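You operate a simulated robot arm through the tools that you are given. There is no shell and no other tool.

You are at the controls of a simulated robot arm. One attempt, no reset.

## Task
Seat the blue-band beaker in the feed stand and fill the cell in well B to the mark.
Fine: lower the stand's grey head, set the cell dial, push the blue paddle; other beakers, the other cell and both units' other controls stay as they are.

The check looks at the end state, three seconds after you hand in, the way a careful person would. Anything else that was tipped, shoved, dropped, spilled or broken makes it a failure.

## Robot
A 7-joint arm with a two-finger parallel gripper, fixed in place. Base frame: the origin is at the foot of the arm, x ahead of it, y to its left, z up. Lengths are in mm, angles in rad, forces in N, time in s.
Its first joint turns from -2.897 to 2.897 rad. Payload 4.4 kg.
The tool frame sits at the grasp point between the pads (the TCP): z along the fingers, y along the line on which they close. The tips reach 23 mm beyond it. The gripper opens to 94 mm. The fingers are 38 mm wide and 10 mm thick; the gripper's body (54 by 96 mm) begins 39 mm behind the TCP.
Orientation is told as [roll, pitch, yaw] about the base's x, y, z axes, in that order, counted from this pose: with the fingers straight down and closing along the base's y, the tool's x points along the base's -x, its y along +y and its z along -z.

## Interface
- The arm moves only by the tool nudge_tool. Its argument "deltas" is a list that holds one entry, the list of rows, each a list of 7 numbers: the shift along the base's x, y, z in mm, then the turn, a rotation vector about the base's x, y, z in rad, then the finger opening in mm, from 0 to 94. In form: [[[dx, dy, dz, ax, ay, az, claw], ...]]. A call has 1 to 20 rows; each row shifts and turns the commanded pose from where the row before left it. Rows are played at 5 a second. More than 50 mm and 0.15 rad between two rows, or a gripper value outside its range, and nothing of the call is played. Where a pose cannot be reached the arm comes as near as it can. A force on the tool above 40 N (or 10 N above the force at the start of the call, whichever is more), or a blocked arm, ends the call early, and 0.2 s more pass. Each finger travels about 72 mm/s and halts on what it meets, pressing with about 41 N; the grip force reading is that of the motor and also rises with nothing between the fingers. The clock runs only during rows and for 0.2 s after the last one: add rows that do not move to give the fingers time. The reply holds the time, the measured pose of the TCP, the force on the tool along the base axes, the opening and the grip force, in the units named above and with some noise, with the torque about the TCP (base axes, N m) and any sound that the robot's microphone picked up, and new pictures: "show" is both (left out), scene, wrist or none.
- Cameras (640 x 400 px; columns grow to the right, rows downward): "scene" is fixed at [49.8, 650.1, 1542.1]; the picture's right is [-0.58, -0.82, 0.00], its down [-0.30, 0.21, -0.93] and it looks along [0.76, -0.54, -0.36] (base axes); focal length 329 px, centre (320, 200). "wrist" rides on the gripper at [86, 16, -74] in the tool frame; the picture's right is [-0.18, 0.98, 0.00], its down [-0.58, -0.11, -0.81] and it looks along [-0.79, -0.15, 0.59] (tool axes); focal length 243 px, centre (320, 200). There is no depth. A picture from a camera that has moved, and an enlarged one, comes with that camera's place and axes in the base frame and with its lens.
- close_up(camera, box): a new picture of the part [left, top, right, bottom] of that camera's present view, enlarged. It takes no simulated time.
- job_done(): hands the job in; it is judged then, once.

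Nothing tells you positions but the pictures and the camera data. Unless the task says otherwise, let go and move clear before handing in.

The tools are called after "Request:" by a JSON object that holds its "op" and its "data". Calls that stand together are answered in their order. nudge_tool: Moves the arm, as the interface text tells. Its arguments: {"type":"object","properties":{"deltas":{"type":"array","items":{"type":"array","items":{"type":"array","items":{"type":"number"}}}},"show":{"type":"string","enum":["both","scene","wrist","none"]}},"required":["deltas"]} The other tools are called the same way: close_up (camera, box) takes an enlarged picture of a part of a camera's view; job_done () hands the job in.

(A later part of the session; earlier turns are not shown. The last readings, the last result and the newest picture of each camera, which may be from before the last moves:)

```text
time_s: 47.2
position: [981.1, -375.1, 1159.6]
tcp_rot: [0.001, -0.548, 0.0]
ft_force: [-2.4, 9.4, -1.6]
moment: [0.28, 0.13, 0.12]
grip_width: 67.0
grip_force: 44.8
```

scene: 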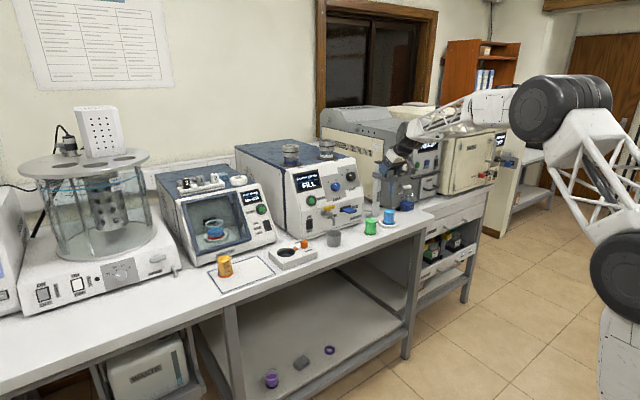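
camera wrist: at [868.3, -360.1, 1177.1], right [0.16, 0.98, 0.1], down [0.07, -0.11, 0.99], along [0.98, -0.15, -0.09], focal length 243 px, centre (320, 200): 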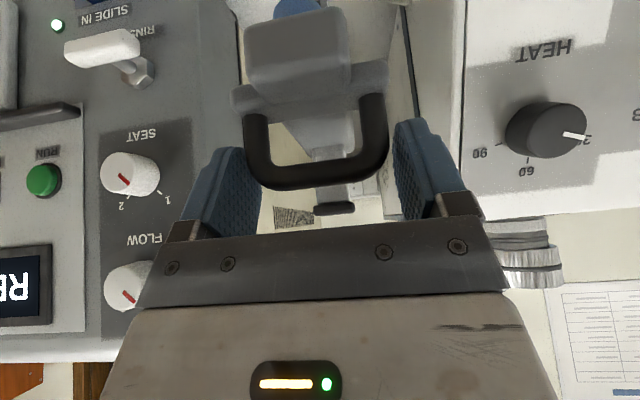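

Balanced grip now, with only 9 N of side load. I'll start lowering the head in small steps while watching the force.

Request:
{"op": "nudge_tool", "data": {"deltas": [[[0, 0, -2, 0, 0, 0, 58], [0, 0, -3, 0, 0, 0, 58], [0, 0, -3, 0, 0, 0, 58], [0, 0, 0, 0, 0, 0, 58]]]}}

Request:
{"op": "close_up", "data": {"camera": "scene", "box": [360, 145, 424, 185]}}

Request:
{"op": "close_up", "data": {"camera": "wrist", "box": [220, 60, 440, 240]}}

```text
time_s: 48.2
position: [979.9, -375.2, 1151.2]
tcp_rot: [0.002, -0.55, -0.002]
ft_force: [0.6, 16.9, -0.2]
moment: [0.81, 0.06, 0.14]
grip_width: 66.8
grip_force: 45.1
camera wrist: at [868.4, -360.7, 1169.5], right [0.16, 0.98, 0.1], down [0.07, -0.11, 0.99], along [0.98, -0.15, -0.09], focal length 243 px, centre (320, 200)
```

scene: 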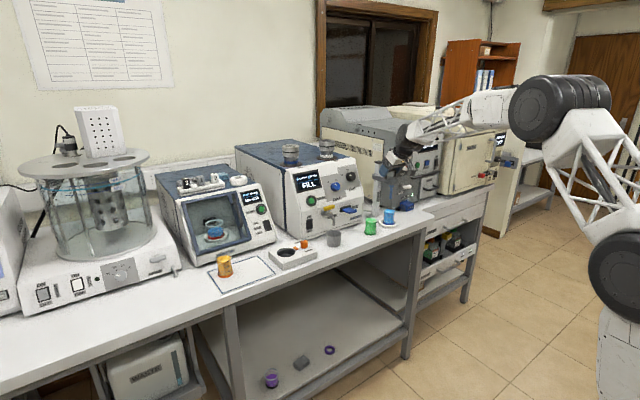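
wrist: 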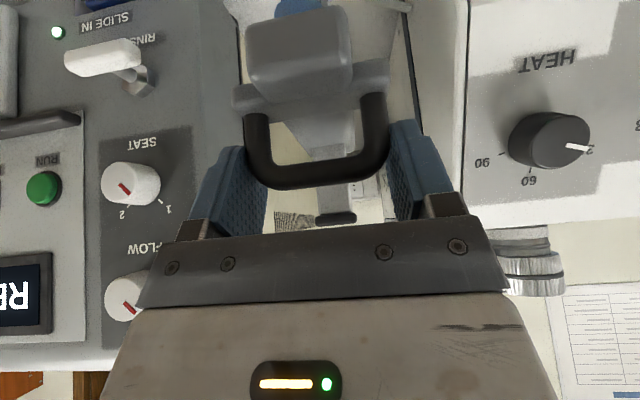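

```text
10.00 times, centred on (392, 165) of scene
camera zoom: at [49.8, 650.1, 1542.1], right [-0.58, -0.82, 0.0], down [-0.3, 0.21, -0.93], along [0.76, -0.54, -0.36], focal length 3288 px, centre (-400, 550)
```

zoom: 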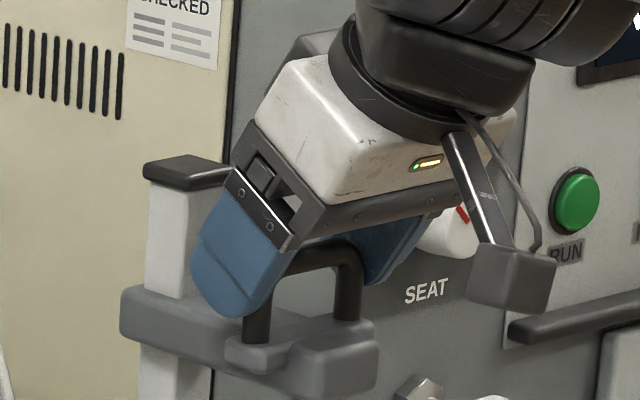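

```text
2.22 times, centred on (330, 150) of wrist
camera zoom: at [868.4, -360.7, 1169.5], right [0.16, 0.98, 0.1], down [0.07, -0.11, 0.99], along [0.98, -0.15, -0.09], focal length 539 px, centre (298, 311)
```

zoom: 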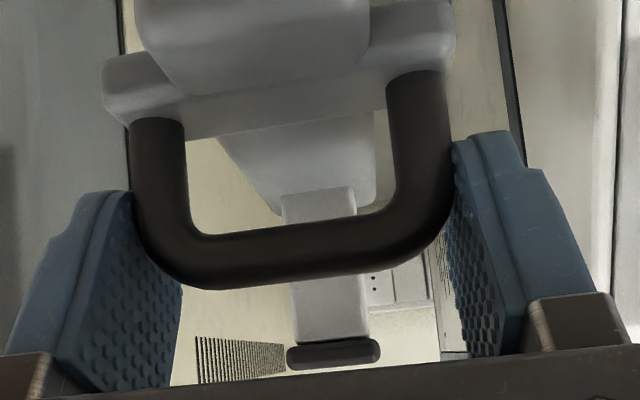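

The head slides freely with the tool. I'll continue lowering it toward the beaker.

Request:
{"op": "nudge_tool", "data": {"deltas": [[[0, 0.4, -5, 0, 0, 0, 58], [0, 0, -6, 0, 0, 0, 58], [0, 0, -6, 0, 0, 0, 58], [0, 0, -6, 0, 0, 0, 58], [0, 0, -6, 0, 0, 0, 58], [0, 0, -6, 0, 0, 0, 58], [0, 0, -6, 0, 0, 0, 58], [0, 0, -6, 0, 0, 0, 58], [0, 0, -6, 0, 0, 0, 58], [0, 0, -5, 0, 0, 0, 58], [0, 0, 0, 0, 0, 0, 58]]]}}

Request:
{"op": "close_up", "data": {"camera": "scene", "box": [360, 155, 440, 225]}}

Request:
{"op": "close_up", "data": {"camera": "wrist", "box": [220, 40, 440, 240]}}

```text
time_s: 50.6
position: [979.8, -375.7, 1093.5]
tcp_rot: [0.0, -0.551, 0.002]
ft_force: [15.8, 0.2, -0.3]
moment: [0.09, -0.78, -0.12]
grip_width: 66.9
grip_force: 45.0
camera wrist: at [868.3, -360.7, 1111.2], right [0.16, 0.98, 0.1], down [0.07, -0.11, 0.99], along [0.98, -0.15, -0.09], focal length 243 px, centre (320, 200)
```

scene: 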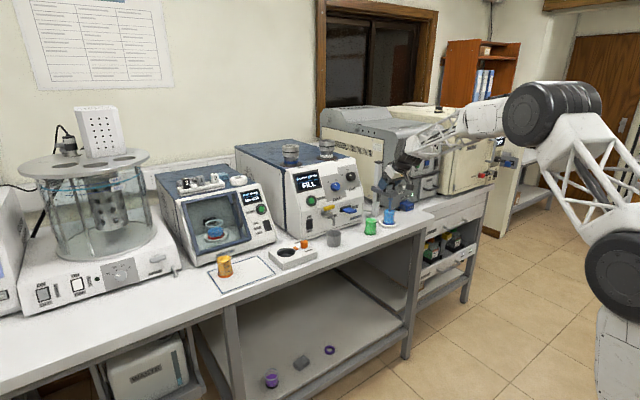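
wrist: 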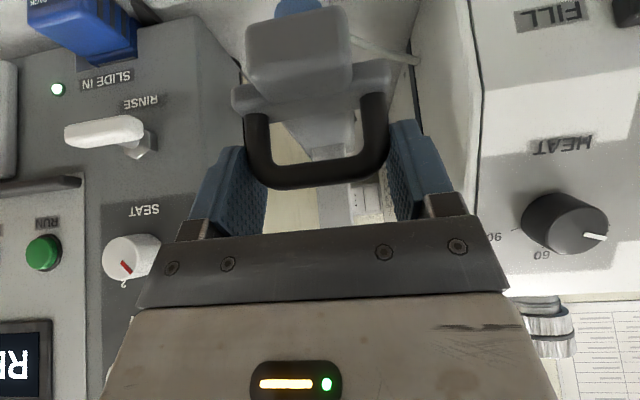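

```text
5.71 times, centred on (400, 190) of scene
camera zoom: at [49.8, 650.1, 1542.1], right [-0.58, -0.82, 0.0], down [-0.3, 0.21, -0.93], along [0.76, -0.54, -0.36], focal length 1879 px, centre (-137, 257)
```

zoom: 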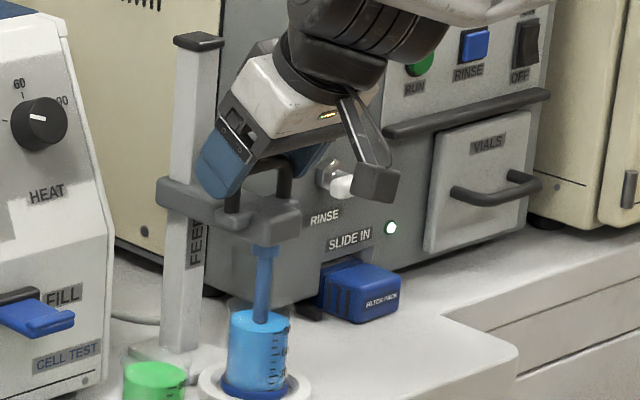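

```text
2.00 times, centred on (330, 140) of wrist
camera zoom: at [868.3, -360.7, 1111.2], right [0.16, 0.98, 0.1], down [0.07, -0.11, 0.99], along [0.98, -0.15, -0.09], focal length 485 px, centre (300, 320)
```

zoom: 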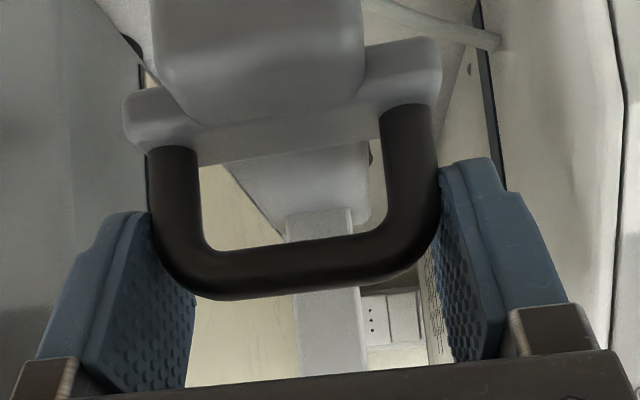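

The tube is centred and entering the liquid. I'll continue slowly toward the lower stop.

Request:
{"op": "nudge_tool", "data": {"deltas": [[[0, 0, -4, 0, 0, 0, 58], [0, 0, -5, 0, 0, 0, 58], [0, 0, -5, 0, 0, 0, 58], [0, 0, -5, 0, 0, 0, 58], [0, 0, -5, 0, 0, 0, 58], [0, 0, -5, 0, 0, 0, 58], [0, 0, -5, 0, 0, 0, 58], [0, 0, -4, 0, 0, 0, 58], [0, 0, 0, 0, 0, 0, 58]]], "show": "scene"}}

Request:
{"op": "close_up", "data": {"camera": "scene", "box": [360, 170, 424, 230]}}

```text
time_s: 52.6
position: [981.0, -375.1, 1053.3]
tcp_rot: [0.001, -0.549, 0.001]
ft_force: [11.4, 1.0, -1.6]
moment: [0.23, -0.32, -0.1]
grip_width: 66.8
grip_force: 45.3
```

scene: 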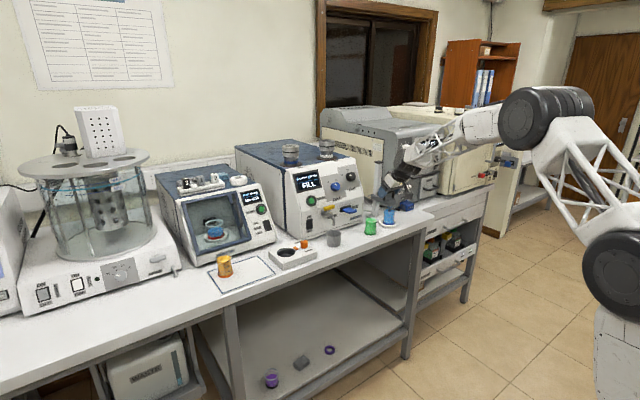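

```text
6.67 times, centred on (392, 200) of scene
camera zoom: at [49.8, 650.1, 1542.1], right [-0.58, -0.82, 0.0], down [-0.3, 0.21, -0.93], along [0.76, -0.54, -0.36], focal length 2192 px, centre (-160, 200)
```

zoom: 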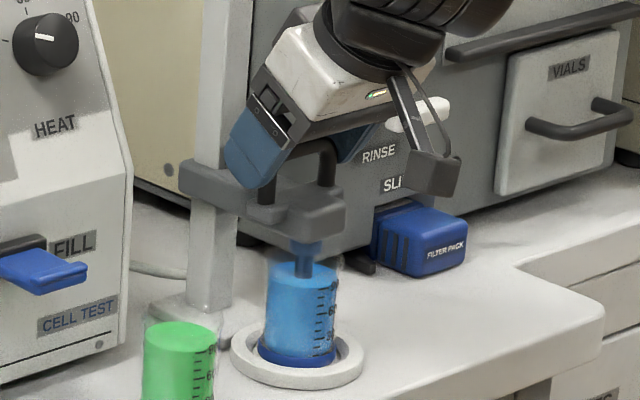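

Nearly at the rim. I'll continue in 2 mm steps and watch for the stop.

Request:
{"op": "nudge_tool", "data": {"deltas": [[[0, 0, -2, 0, 0, 0, 58], [0, 0, -2, 0, 0, 0, 58], [0, 0, -2, 0, 0, 0, 58], [0, 0, -2, 0, 0, 0, 58], [0, 0, 0, 0, 0, 0, 58]]], "show": "none"}}

Request:
{"op": "close_up", "data": {"camera": "scene", "box": [368, 180, 416, 225]}}

```text
time_s: 53.8
position: [979.6, -375.5, 1046.8]
tcp_rot: [0.0, -0.548, 0.001]
ft_force: [-4.2, 3.4, 1.2]
moment: [-0.01, 0.12, 0.23]
grip_width: 66.6
grip_force: 45.4
```

```text
8.89 times, centred on (392, 202) of scene
camera zoom: at [49.8, 650.1, 1542.1], right [-0.58, -0.82, 0.0], down [-0.3, 0.21, -0.93], along [0.76, -0.54, -0.36], focal length 2923 px, centre (-320, 178)
```

zoom: 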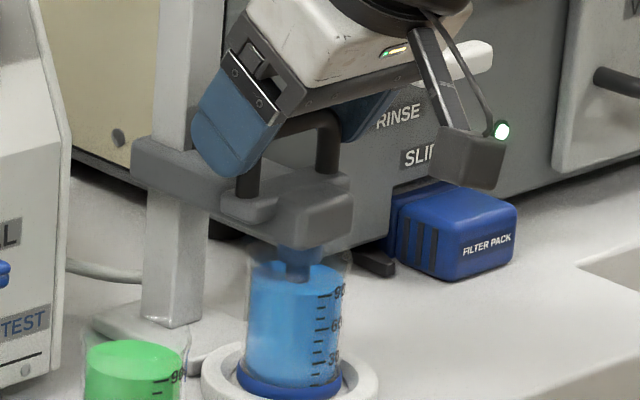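

Request:
{"op": "nudge_tool", "data": {"deltas": [[[0, 0, -2, 0, 0, 0, 58], [0, 0, -2, 0, 0, 0, 58], [0, 0, -2, 0, 0, 0, 58], [0, 0, 0, 0, 0, 0, 58]]], "show": "none"}}

Request:
{"op": "close_up", "data": {"camera": "scene", "box": [368, 180, 416, 225]}}

```text
time_s: 54.5
position: [979.9, -375.7, 1044.9]
tcp_rot: [-0.001, -0.551, 0.002]
ft_force: [-12.9, 6.5, 7.7]
moment: [0.53, 0.84, 0.1]
grip_width: 67.0
grip_force: 44.8
stopped in row 3: the force on the tool passed its limit at 42 N (the readings are from after the stop); the commanded pose is now the measured one
```

```text
8.89 times, centred on (392, 202) of scene
camera zoom: at [49.8, 650.1, 1542.1], right [-0.58, -0.82, 0.0], down [-0.3, 0.21, -0.93], along [0.76, -0.54, -0.36], focal length 2923 px, centre (-320, 178)
```

zoom: 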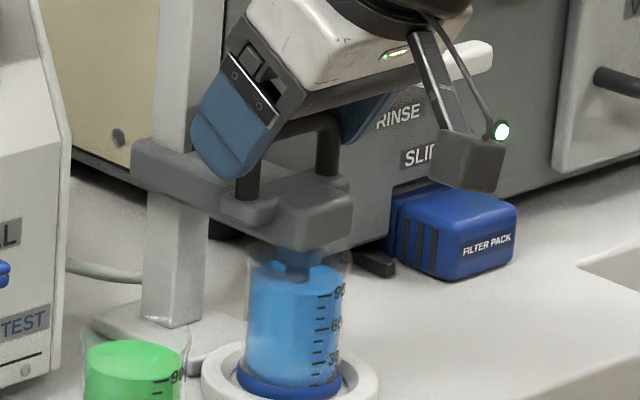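

The head hit its lower stop after about 115 mm of travel, with the tube dipped deep in the liquid. I'll open the fingers, check the head stays down, then back off.

Request:
{"op": "nudge_tool", "data": {"deltas": [[[0, 0, 0, 0, 0, 0, 66], [0, 0, 0, 0, 0, 0, 70], [0, 0, 0, 0, 0, 0, 78], [0, 0, 0, 0, 0, 0, 86], [0, 0, 0, 0, 0, 0, 92], [0, 0, 0, 0, 0, 0, 92], [0, 0, 0, 0, 0, 0, 92]]]}}

Request:
{"op": "close_up", "data": {"camera": "scene", "box": [368, 180, 416, 225]}}

Request:
{"op": "close_up", "data": {"camera": "wrist", "box": [220, 40, 440, 240]}}

```text
time_s: 56.1
position: [980.9, -375.8, 1043.9]
tcp_rot: [0.0, -0.551, 0.003]
ft_force: [0.5, 0.0, 0.3]
moment: [0.05, -0.04, 0.01]
grip_width: 91.9
grip_force: 0.0
camera wrist: at [868.6, -360.8, 1063.1], right [0.16, 0.98, 0.1], down [0.07, -0.11, 0.99], along [0.99, -0.15, -0.09], focal length 243 px, centre (320, 200)
```

scene: 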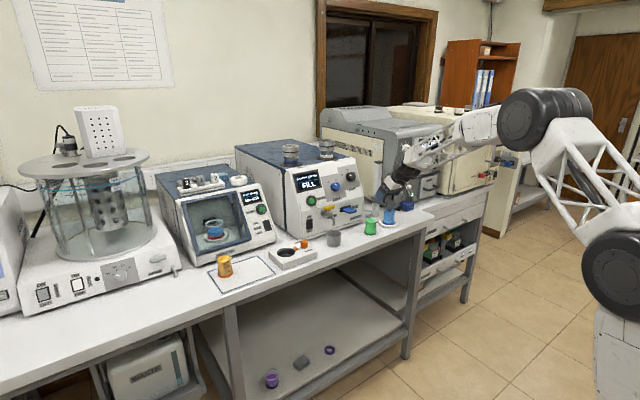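
wrist: 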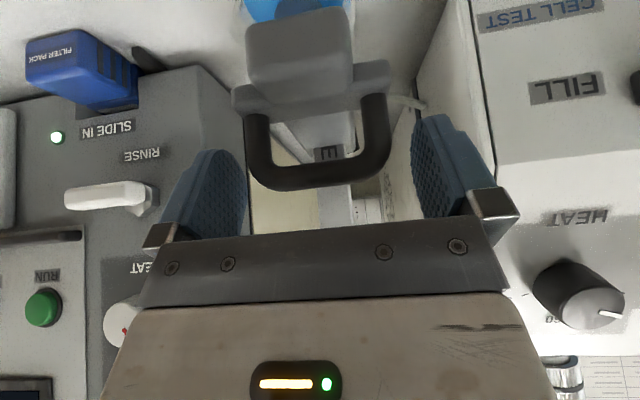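

```text
8.89 times, centred on (392, 202) of scene
camera zoom: at [49.8, 650.1, 1542.1], right [-0.58, -0.82, 0.0], down [-0.3, 0.21, -0.93], along [0.76, -0.54, -0.36], focal length 2923 px, centre (-320, 178)
```

zoom: 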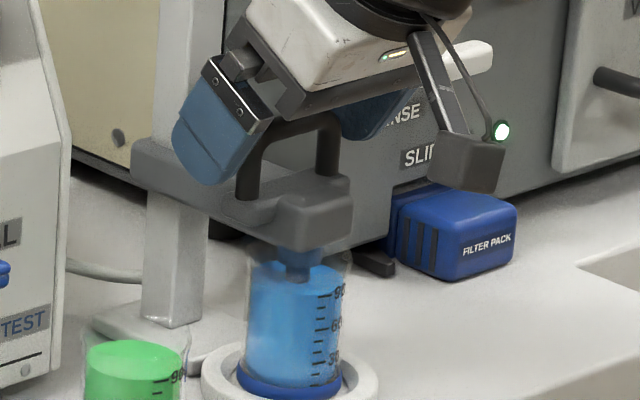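

```text
2.00 times, centred on (330, 140) of wrist
camera zoom: at [868.6, -360.8, 1063.1], right [0.16, 0.98, 0.1], down [0.07, -0.11, 0.99], along [0.99, -0.15, -0.09], focal length 485 px, centre (300, 320)
```

zoom: 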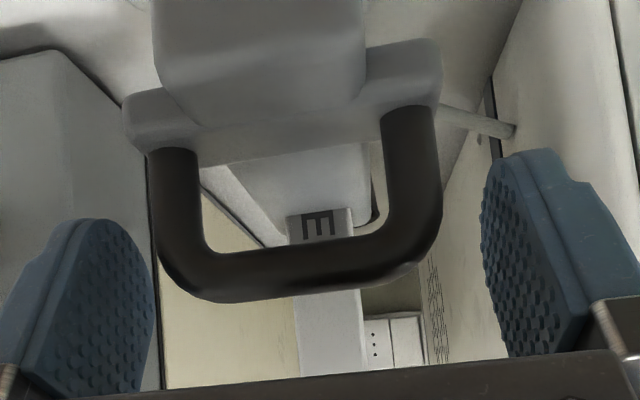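

The head stays down with the tube in the liquid. I'll back out along the tool axis and move left to look at the cell tester's dial and paddle.

Request:
{"op": "nudge_tool", "data": {"deltas": [[[-5, 0, 8.5, 0, 0, 0, 94], [-8, 0, 13, 0, 0, 0, 94], [-10, 0, 17, 0, 0, 0, 94], [-14, 0, 22, 0, 0, 0, 94], [-16, 0, 26, 0, 0, 0, 94], [-25, 10, 20, 0, 0, 0, 94], [-35, 20, 10, 0, 0, 0, 94], [-35, 30, 0, 0, 0, 0, 94], [-35, 35, 0, 0, 0, 0, 94], [-25, 35, 0, 0, 0, 0, 94], [0, 35, 0, 0, 0, 0, 94], [0, 35, 0, 0, 0, 0, 94], [0, 20, 0, 0, 0, 0, 94], [0, 0, 0, 0, 0, 0, 94]]]}}

Request:
{"op": "close_up", "data": {"camera": "wrist", "box": [220, 40, 440, 240]}}

Request:
{"op": "close_up", "data": {"camera": "scene", "box": [360, 175, 424, 230]}}

```text
time_s: 59.1
position: [772.6, -154.2, 1161.7]
tcp_rot: [0.0, -0.551, 0.001]
ft_force: [0.2, -0.4, -0.2]
moment: [0.01, -0.01, -0.01]
grip_width: 94.0
grip_force: 0.0
camera wrist: at [660.4, -140.1, 1179.8], right [0.16, 0.98, 0.1], down [0.07, -0.11, 0.99], along [0.99, -0.15, -0.09], focal length 243 px, centre (320, 200)
```

scene: 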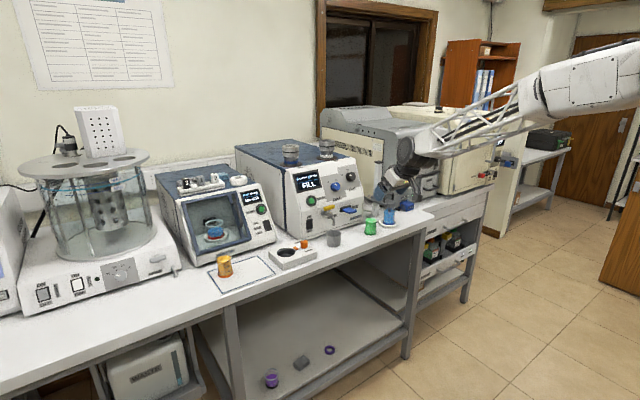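
wrist: 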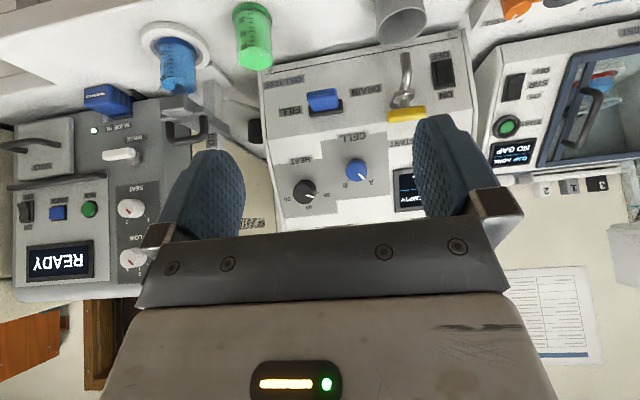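

```text
2.00 times, centred on (330, 140) of wrist
camera zoom: at [660.4, -140.1, 1179.8], right [0.16, 0.98, 0.1], down [0.07, -0.11, 0.99], along [0.99, -0.15, -0.09], focal length 485 px, centre (300, 320)
```

zoom: 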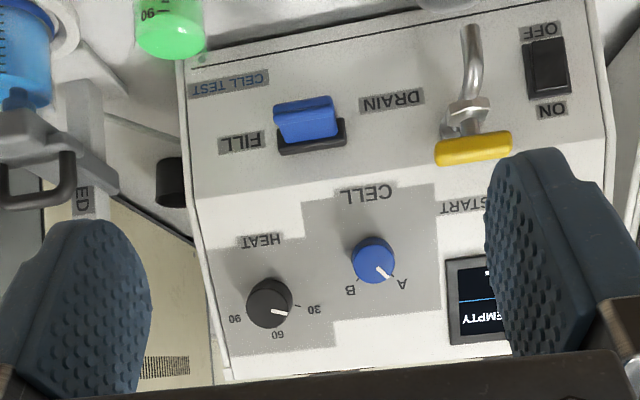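

```text
7.27 times, centred on (392, 202) of scene
camera zoom: at [49.8, 650.1, 1542.1], right [-0.58, -0.82, 0.0], down [-0.3, 0.21, -0.93], along [0.76, -0.54, -0.36], focal length 2391 px, centre (-204, 182)
```

zoom: 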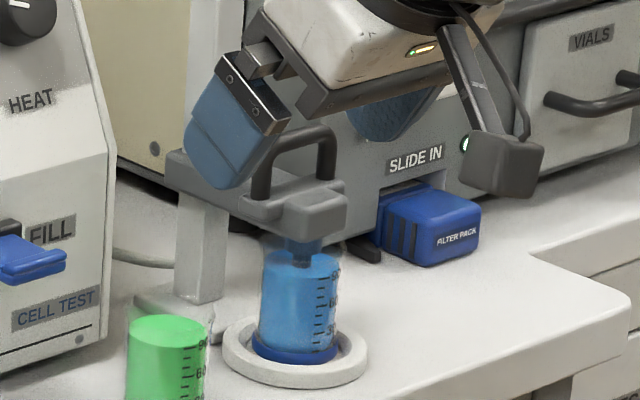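

The panel is axis-aligned, leans back about 20° and is hinged at z about 1036. The dial cap is near (1038, -134, 1106) and the paddle tip near (977, -170, 1015). I'll tilt the tool to 1.22 rad so it faces the dial square-on, stopping about 100 mm short to check.

Request:
{"op": "nudge_tool", "data": {"deltas": [[[15, 3, 0, 0, -0.134, 0, 94], [20, 4, 0, 0, -0.134, 0, 94], [20, 4, -3, 0, -0.134, 0, 94], [20, 4, -3, 0, -0.134, 0, 94], [20, 3, -3, 0, -0.134, 0, 94], [20, 2, -3, 0, 0, 0, 94], [10, 0, -3, 0, 0, 0, 80], [0, 0, 0, 0, 0, 0, 70], [0, 0, 0, 0, 0, 0, 70]]]}}

Request:
{"op": "close_up", "data": {"camera": "wrist", "box": [220, 40, 440, 240]}}

Request:
{"op": "close_up", "data": {"camera": "scene", "box": [300, 140, 428, 230]}}

```text
time_s: 61.1
position: [897.6, -135.7, 1146.6]
tcp_rot: [-0.001, -1.224, 0.003]
ft_force: [-0.2, 0.2, 1.1]
moment: [0.0, 0.0, 0.0]
grip_width: 70.2
grip_force: 0.1
camera wrist: at [798.9, -121.1, 1090.8], right [0.06, 0.98, 0.17], down [-0.56, -0.11, 0.82], along [0.83, -0.15, 0.54], focal length 243 px, centre (320, 200)
```

scene: 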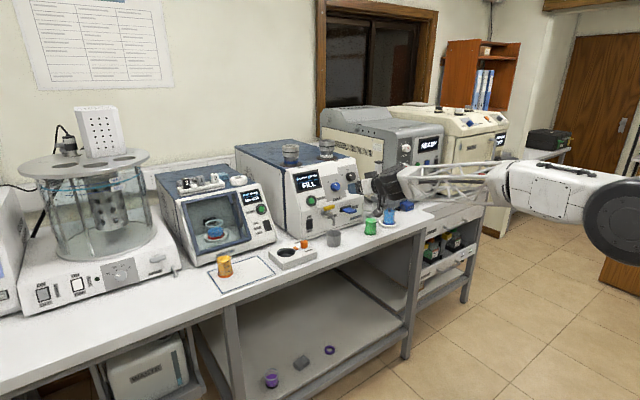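
wrist: 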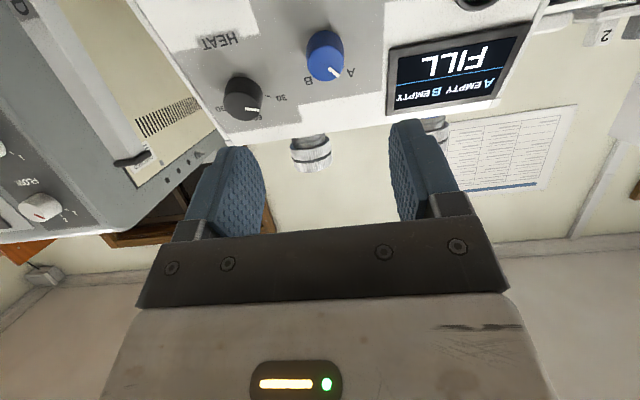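

```text
2.00 times, centred on (330, 140) of wrist
camera zoom: at [798.9, -121.1, 1090.8], right [0.06, 0.98, 0.17], down [-0.56, -0.11, 0.82], along [0.83, -0.15, 0.54], focal length 485 px, centre (300, 320)
```

zoom: 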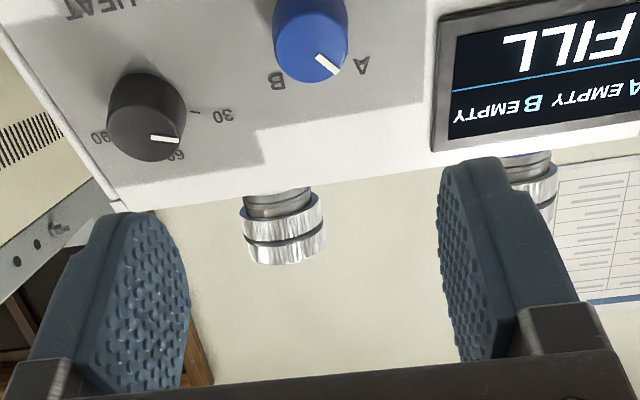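

```text
4.44 times, centred on (364, 185) of scene
camera zoom: at [49.8, 650.1, 1542.1], right [-0.58, -0.82, 0.0], down [-0.3, 0.21, -0.93], along [0.76, -0.54, -0.36], focal length 1461 px, centre (124, 267)
```

zoom: 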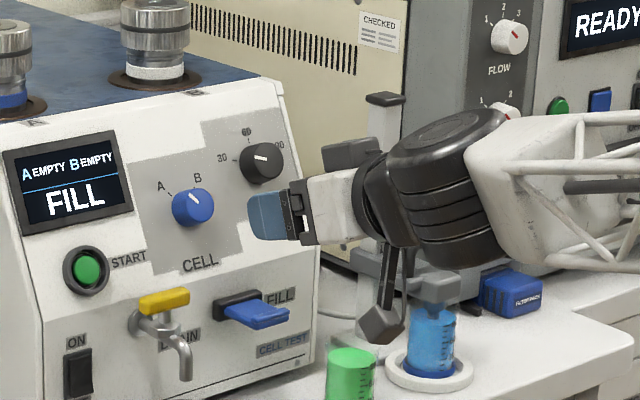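

The dial's A mark and pointer are clear in this view. I'll raise about 14 mm, shift slightly left to line up the tool axis with the dial, and pre-roll the gripper by -0.6 rad so the 70° turn is symmetric.

Request:
{"op": "nudge_tool", "data": {"deltas": [[[0, 2, 7, -0.141, 0, 0.051, 70], [0, 2, 7, -0.141, 0, 0.051, 66], [0, 0, 0, -0.141, 0, 0.051, 62], [0, 0, 0, -0.141, 0, 0.051, 60], [0, 0, 0, 0, 0, 0, 60], [0, 0, 0, 0, 0, 0, 60]]]}}

Request:
{"op": "close_up", "data": {"camera": "wrist", "box": [230, 0, 390, 100]}}

Request:
{"op": "close_up", "data": {"camera": "scene", "box": [300, 140, 428, 230]}}

```text
time_s: 62.5
position: [897.5, -131.2, 1161.3]
tcp_rot: [-1.0, -0.887, 1.108]
ft_force: [0.9, -0.3, -0.9]
moment: [0.01, -0.01, 0.0]
grip_width: 60.2
grip_force: 0.1
camera wrist: at [801.0, -168.3, 1110.5], right [-0.14, 0.91, -0.38], down [-0.57, 0.24, 0.78], along [0.81, 0.33, 0.49], focal length 243 px, centre (320, 200)
```

scene: 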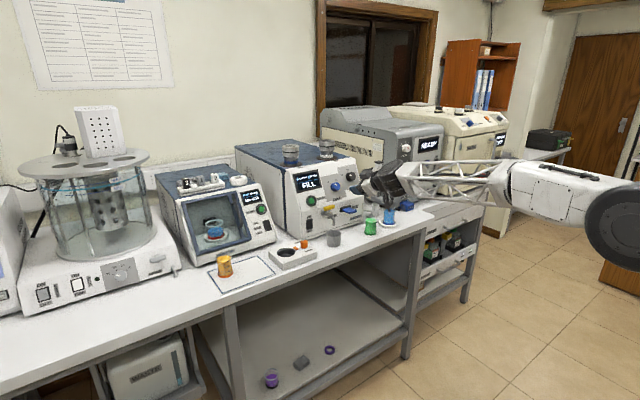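
wrist: 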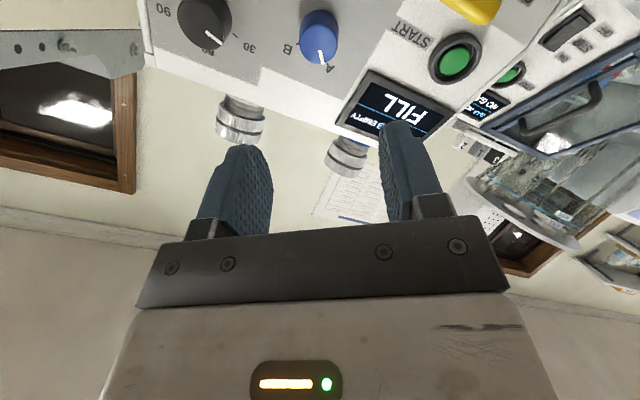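

```text
4.00 times, centred on (310, 50) of wrist
camera zoom: at [801.0, -168.3, 1110.5], right [-0.14, 0.91, -0.38], down [-0.57, 0.24, 0.78], along [0.81, 0.33, 0.49], focal length 970 px, centre (360, 800)
```

zoom: 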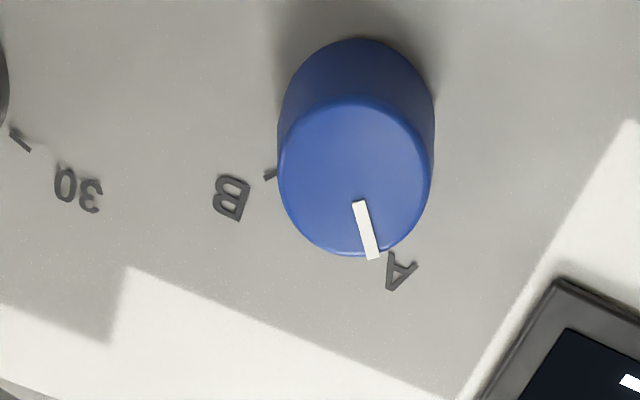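

```text
4.44 times, centred on (364, 185) of scene
camera zoom: at [49.8, 650.1, 1542.1], right [-0.58, -0.82, 0.0], down [-0.3, 0.21, -0.93], along [0.76, -0.54, -0.36], focal length 1461 px, centre (124, 267)
```

zoom: 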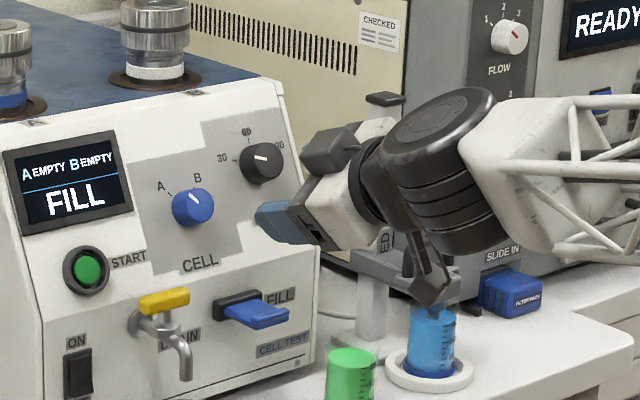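

The dial cap centre now lies on the tool axis, roughly 150 mm ahead, with the panel about 183 mm ahead. I'll advance 115 mm along the axis and re-check.

Request:
{"op": "nudge_tool", "data": {"deltas": [[[14.1, 0, -5.1, 0, 0, 0, 60], [14.1, 0, -5.1, 0, 0, 0, 60], [14.1, 0, -5.1, 0, 0, 0, 60], [14.1, 0, -5.1, 0, 0, 0, 60], [14.1, 0, -5.1, 0, 0, 0, 60], [14.1, 0, -5.1, 0, 0, 0, 60], [14.1, 0, -5.1, 0, 0, 0, 60], [9.4, 0, -3.4, 0, 0, 0, 60], [0, 0, 0, 0, 0, 0, 60], [0, 0, 0, 0, 0, 0, 60]]]}}

Request:
{"op": "close_up", "data": {"camera": "wrist", "box": [200, 50, 440, 240]}}

Request:
{"op": "close_up", "data": {"camera": "scene", "box": [300, 150, 396, 210]}}

```text
time_s: 64.7
position: [1006.3, -131.5, 1121.5]
tcp_rot: [-1.001, -0.886, 1.107]
ft_force: [0.0, 0.3, -0.7]
moment: [-0.04, 0.0, -0.02]
grip_width: 60.3
grip_force: 0.0
camera wrist: at [909.3, -168.4, 1071.2], right [-0.14, 0.91, -0.38], down [-0.57, 0.24, 0.78], along [0.81, 0.33, 0.49], focal length 243 px, centre (320, 200)
```

scene: 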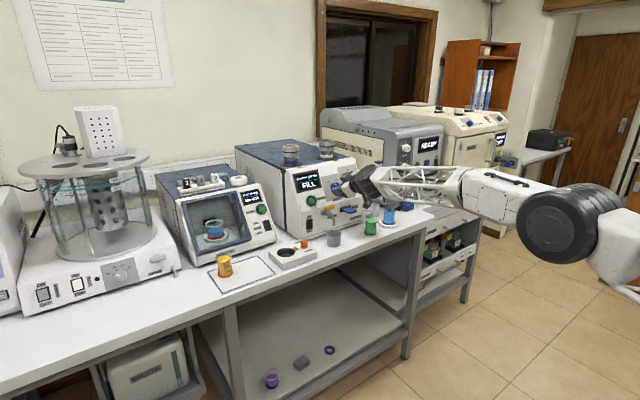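
wrist: 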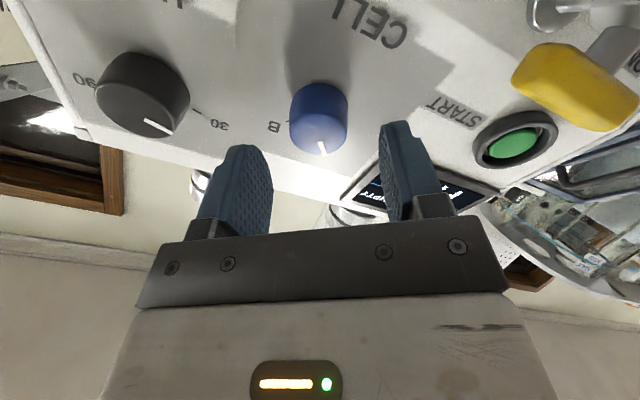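

```text
2.11 times, centred on (320, 145) of wrist
camera zoom: at [909.3, -168.4, 1071.2], right [-0.14, 0.91, -0.38], down [-0.57, 0.24, 0.78], along [0.81, 0.33, 0.49], focal length 511 px, centre (320, 316)
```

zoom: 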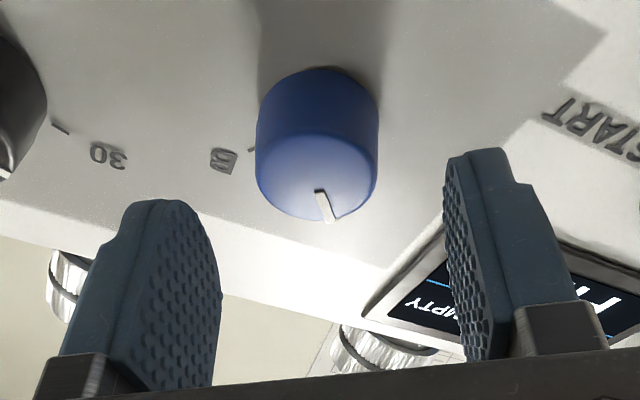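

```text
6.67 times, centred on (348, 180) of scene
camera zoom: at [49.8, 650.1, 1542.1], right [-0.58, -0.82, 0.0], down [-0.3, 0.21, -0.93], along [0.76, -0.54, -0.36], focal length 2192 px, centre (133, 333)
```

zoom: 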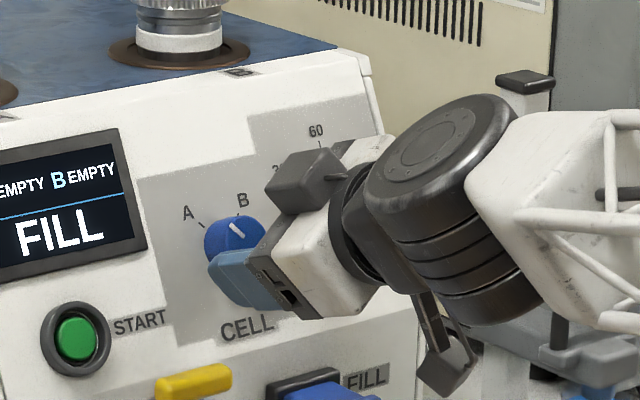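

Alignment is still good: the knob is about 32 to 35 mm wide and centred between the fingers. I'll advance the last 35 mm and then close.

Request:
{"op": "nudge_tool", "data": {"deltas": [[[9.4, 0, -3.4, 0, 0, 0, 60], [9.4, 0, -3.4, 0, 0, 0, 60], [7.5, 0, -2.7, 0, 0, 0, 60], [6.6, 0, -2.4, 0, 0, 0, 60], [0, 0, 0, 0, 0, 0, 60]]]}}

Request:
{"op": "close_up", "data": {"camera": "wrist", "box": [200, 50, 440, 240]}}

Request:
{"op": "close_up", "data": {"camera": "scene", "box": [300, 150, 396, 210]}}

```text
time_s: 65.7
position: [1034.9, -132.7, 1111.2]
tcp_rot: [-1.001, -0.889, 1.11]
ft_force: [-46.8, -0.5, 6.2]
moment: [0.19, 1.96, 1.05]
grip_width: 62.4
grip_force: 2.4
stopped in row 4: the force on the tool passed its limit at 85 N (the readings are from after the stop); the commanded pose is now the measured one
camera wrist: at [938.0, -169.6, 1061.2], right [-0.14, 0.92, -0.38], down [-0.57, 0.24, 0.78], along [0.81, 0.33, 0.49], focal length 243 px, centre (320, 200)
```

scene: 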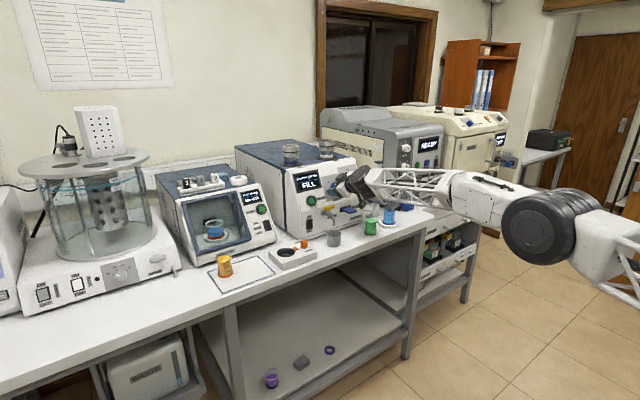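
wrist: 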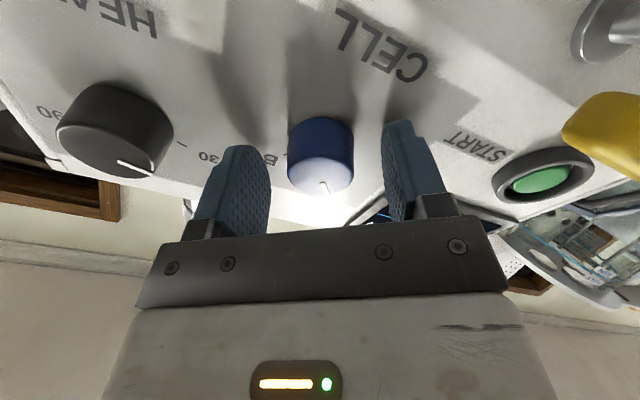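

```text
2.11 times, centred on (320, 145) of wrist
camera zoom: at [938.0, -169.6, 1061.2], right [-0.14, 0.92, -0.38], down [-0.57, 0.24, 0.78], along [0.81, 0.33, 0.49], focal length 511 px, centre (320, 316)
```

zoom: 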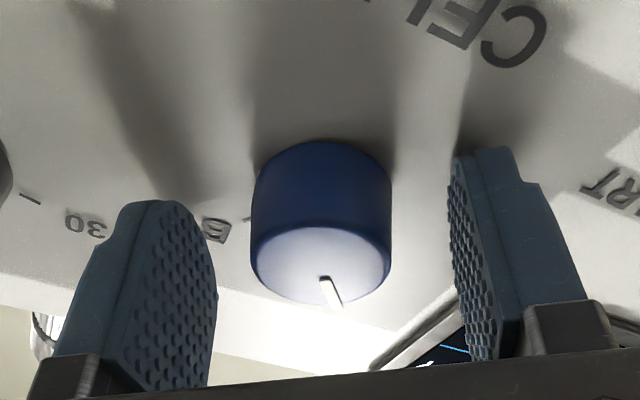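

```text
6.67 times, centred on (348, 180) of scene
camera zoom: at [49.8, 650.1, 1542.1], right [-0.58, -0.82, 0.0], down [-0.3, 0.21, -0.93], along [0.76, -0.54, -0.36], focal length 2192 px, centre (133, 333)
```

zoom: 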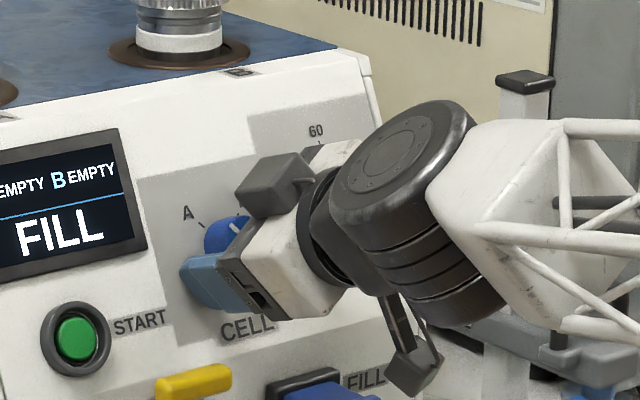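

The fingertips touched the panel, so the knob is only about 18 mm tall. The unit hasn't shifted. I'll back off 4 mm at once and re-check the forces before closing.

Request:
{"op": "nudge_tool", "data": {"deltas": [[[-3.8, 0, 1.4, 0, 0, 0, 60], [0, 0, 0, 0, 0, 0, 60], [0, 0, 0, 0, 0, 0, 60]]], "show": "none"}}

Request:
{"op": "close_up", "data": {"camera": "scene", "box": [230, 130, 374, 240]}}

Request:
{"op": "close_up", "data": {"camera": "wrist", "box": [200, 50, 440, 240]}}

```text
time_s: 66.5
position: [1032.2, -131.6, 1111.5]
tcp_rot: [-0.998, -0.888, 1.107]
ft_force: [0.0, 0.7, 0.7]
moment: [-0.01, 0.04, 0.0]
grip_width: 60.0
grip_force: 0.0
```

```text
3.64 times, centred on (302, 185) of scene
camera zoom: at [49.8, 650.1, 1542.1], right [-0.58, -0.82, 0.0], down [-0.3, 0.21, -0.93], along [0.76, -0.54, -0.36], focal length 1196 px, centre (386, 254)
```

zoom: 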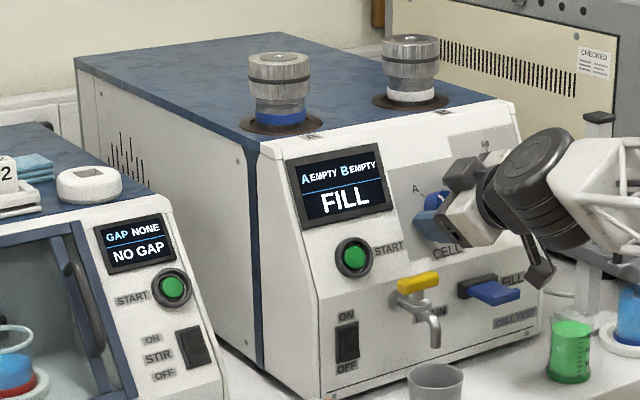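

```text
2.11 times, centred on (320, 145) of wrist
camera zoom: at [935.2, -169.4, 1061.7], right [-0.14, 0.92, -0.38], down [-0.57, 0.24, 0.78], along [0.81, 0.33, 0.49], focal length 511 px, centre (320, 316)
```

zoom: 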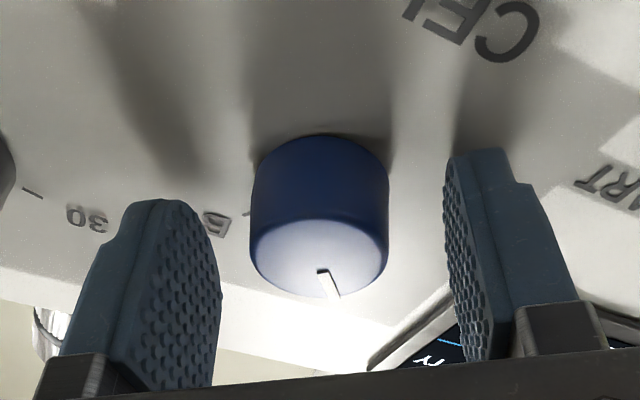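

Forces are back to zero and nothing moved. Closing on the knob.

Request:
{"op": "nudge_tool", "data": {"deltas": [[[0, 0, 0, 0, 0, 0, 48], [0, 0, 0, 0, 0, 0, 40], [0, 0, 0, 0, 0, 0, 36], [0, 0, 0, 0, 0, 0, 32], [0, 0, 0, 0, 0, 0, 28], [0, 0, 0, 0, 0, 0, 26]]], "show": "none"}}

Request:
{"op": "close_up", "data": {"camera": "wrist", "box": [200, 50, 440, 240]}}

```text
time_s: 67.9
position: [1031.9, -132.0, 1110.8]
tcp_rot: [-0.998, -0.888, 1.108]
ft_force: [-4.3, 10.5, -3.8]
moment: [0.39, 0.61, 0.74]
grip_width: 33.4
grip_force: 45.1
```

```text
2.11 times, centred on (320, 145) of wrist
camera zoom: at [935.2, -168.9, 1061.4], right [-0.14, 0.92, -0.38], down [-0.57, 0.24, 0.78], along [0.81, 0.33, 0.49], focal length 511 px, centre (320, 316)
```

zoom: 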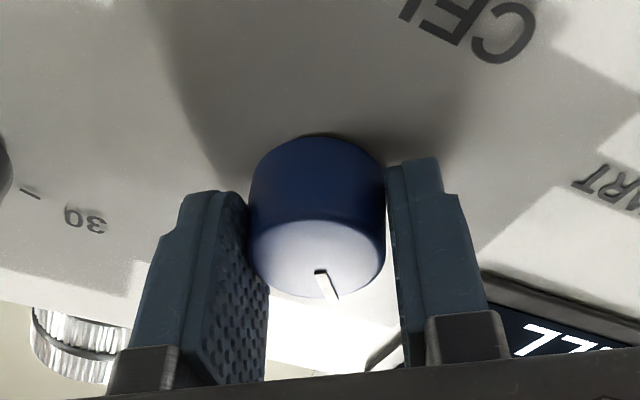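

The knob is gripped at 33.4 mm. I'll begin turning clockwise toward B and check after 0.3 rad.

Request:
{"op": "nudge_tool", "data": {"deltas": [[[0, 0, 0, 0.0705, 0, -0.0255, 26], [0, 0, 0, 0.094, 0, -0.034, 26], [0, 0, 0, 0.094, 0, -0.034, 26], [0, 0, 0, 0.0235, 0, -0.0085, 26], [0, 0, 0, 0, 0, 0, 26]]]}}

Request:
{"op": "close_up", "data": {"camera": "wrist", "box": [200, 50, 440, 240]}}

Request:
{"op": "close_up", "data": {"camera": "scene", "box": [300, 150, 396, 210]}}

```text
time_s: 69.1
position: [1031.6, -132.9, 1111.6]
tcp_rot: [-0.681, -1.115, 0.735]
ft_force: [18.7, 6.8, -3.3]
moment: [0.13, -0.2, 0.33]
grip_width: 33.2
grip_force: 45.3
camera wrist: at [932.7, -144.0, 1055.1], right [-0.04, 0.99, -0.11], down [-0.56, 0.07, 0.83], along [0.83, 0.09, 0.55], focal length 243 px, centre (320, 200)
```

scene: 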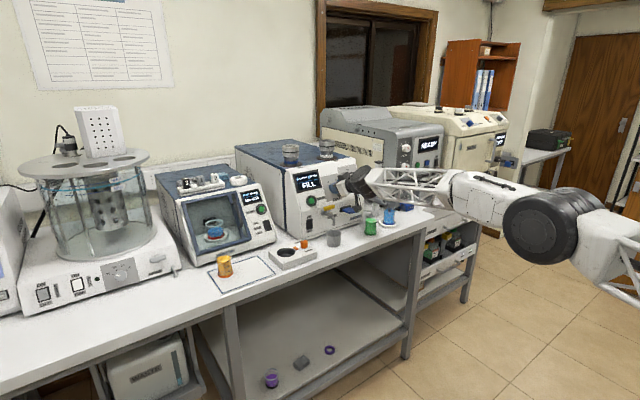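
wrist: 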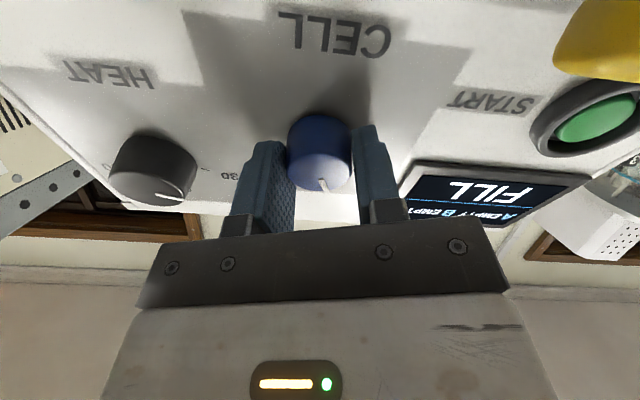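

```text
2.11 times, centred on (320, 145) of wrist
camera zoom: at [932.7, -144.0, 1055.1], right [-0.04, 0.99, -0.11], down [-0.56, 0.07, 0.83], along [0.83, 0.09, 0.55], focal length 511 px, centre (320, 316)
```

zoom: 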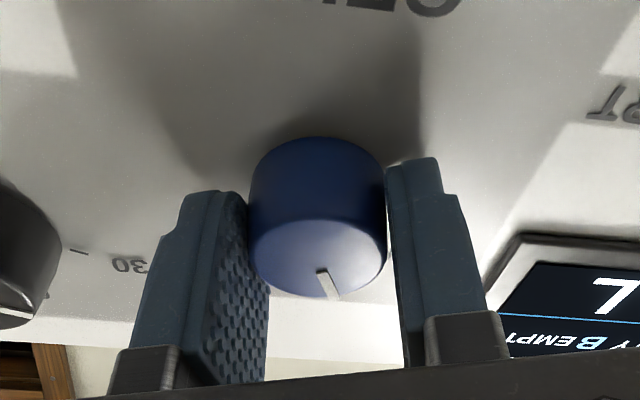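

```text
6.67 times, centred on (348, 180) of scene
camera zoom: at [49.8, 650.1, 1542.1], right [-0.58, -0.82, 0.0], down [-0.3, 0.21, -0.93], along [0.76, -0.54, -0.36], focal length 2192 px, centre (133, 333)
```

zoom: 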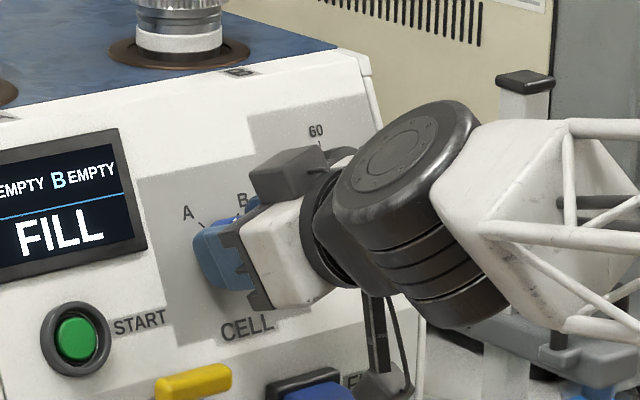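

The knob turns with the gripper, and the dial marks work out to be ±45°, so it needs 90° in total. I'll continue turning to about 1.2 rad and check.

Request:
{"op": "nudge_tool", "data": {"deltas": [[[0, 0, 0, 0.094, 0, -0.034, 26], [0, 0, 0, 0.094, 0, -0.034, 26], [0, 0, 0, 0.094, 0, -0.034, 26], [0, 0, 0, 0.094, 0, -0.034, 26], [0, 0, 0, 0.094, 0, -0.034, 26], [0, 0, 0, 0.094, 0, -0.034, 26], [0, 0, 0, 0.094, 0, -0.034, 26], [0, 0, 0, 0.094, 0, -0.034, 26], [0, 0, 0, 0.094, 0, -0.034, 26], [0, 0, 0, 0, 0, 0, 26]]]}}

Request:
{"op": "close_up", "data": {"camera": "wrist", "box": [200, 50, 440, 240]}}

Request:
{"op": "close_up", "data": {"camera": "scene", "box": [300, 150, 396, 210]}}

```text
time_s: 71.2
position: [1031.2, -134.0, 1112.2]
tcp_rot: [0.994, -0.894, -1.102]
ft_force: [-7.2, -6.2, 1.5]
moment: [-0.19, 0.49, -0.41]
grip_width: 33.2
grip_force: 45.5
stopped in row 10: the force on the tool passed its limit at 41 N (the readings are from after the stop); the commanded pose is now the measured one
camera wrist: at [940.8, -73.9, 1078.4], right [0.24, 0.71, 0.66], down [-0.61, -0.41, 0.67], along [0.75, -0.57, 0.34], focal length 243 px, centre (320, 200)
```

scene: 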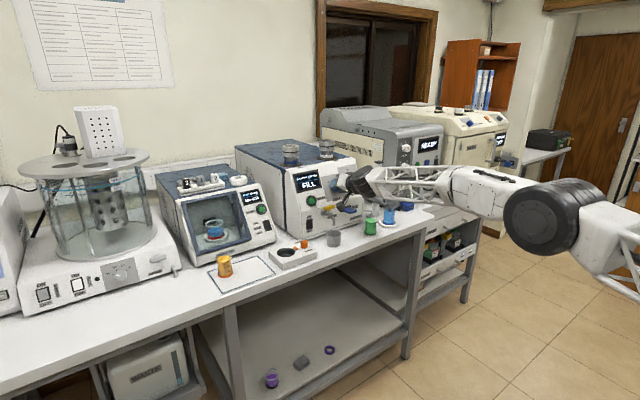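
wrist: 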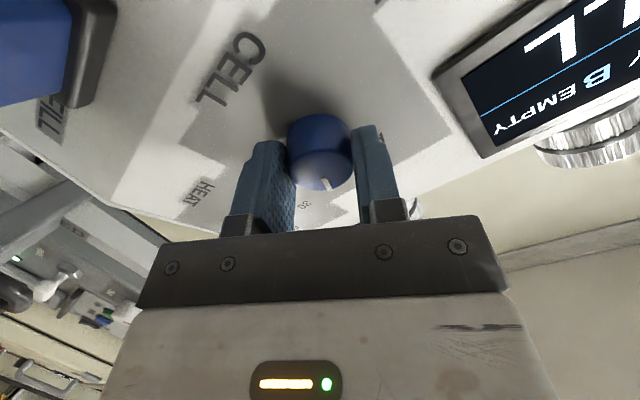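

```text
2.11 times, centred on (320, 145) of wrist
camera zoom: at [940.8, -73.9, 1078.4], right [0.24, 0.71, 0.66], down [-0.61, -0.41, 0.67], along [0.75, -0.57, 0.34], focal length 511 px, centre (320, 316)
```

zoom: 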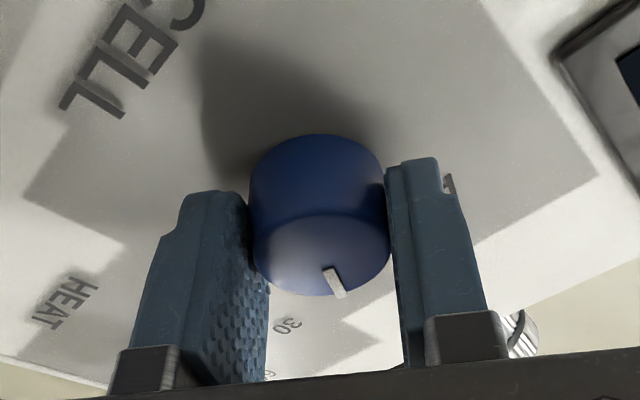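

```text
6.67 times, centred on (348, 180) of scene
camera zoom: at [49.8, 650.1, 1542.1], right [-0.58, -0.82, 0.0], down [-0.3, 0.21, -0.93], along [0.76, -0.54, -0.36], focal length 2192 px, centre (133, 333)
```

zoom: 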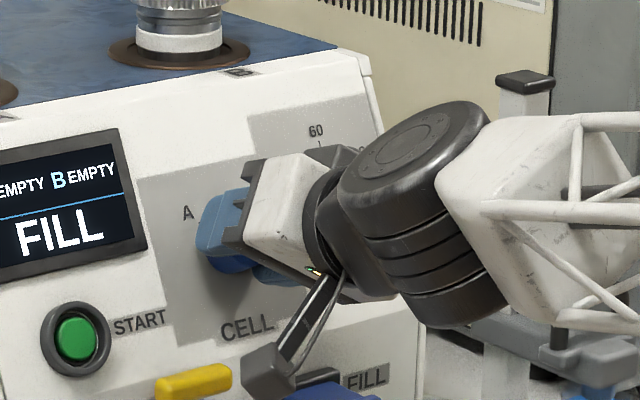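

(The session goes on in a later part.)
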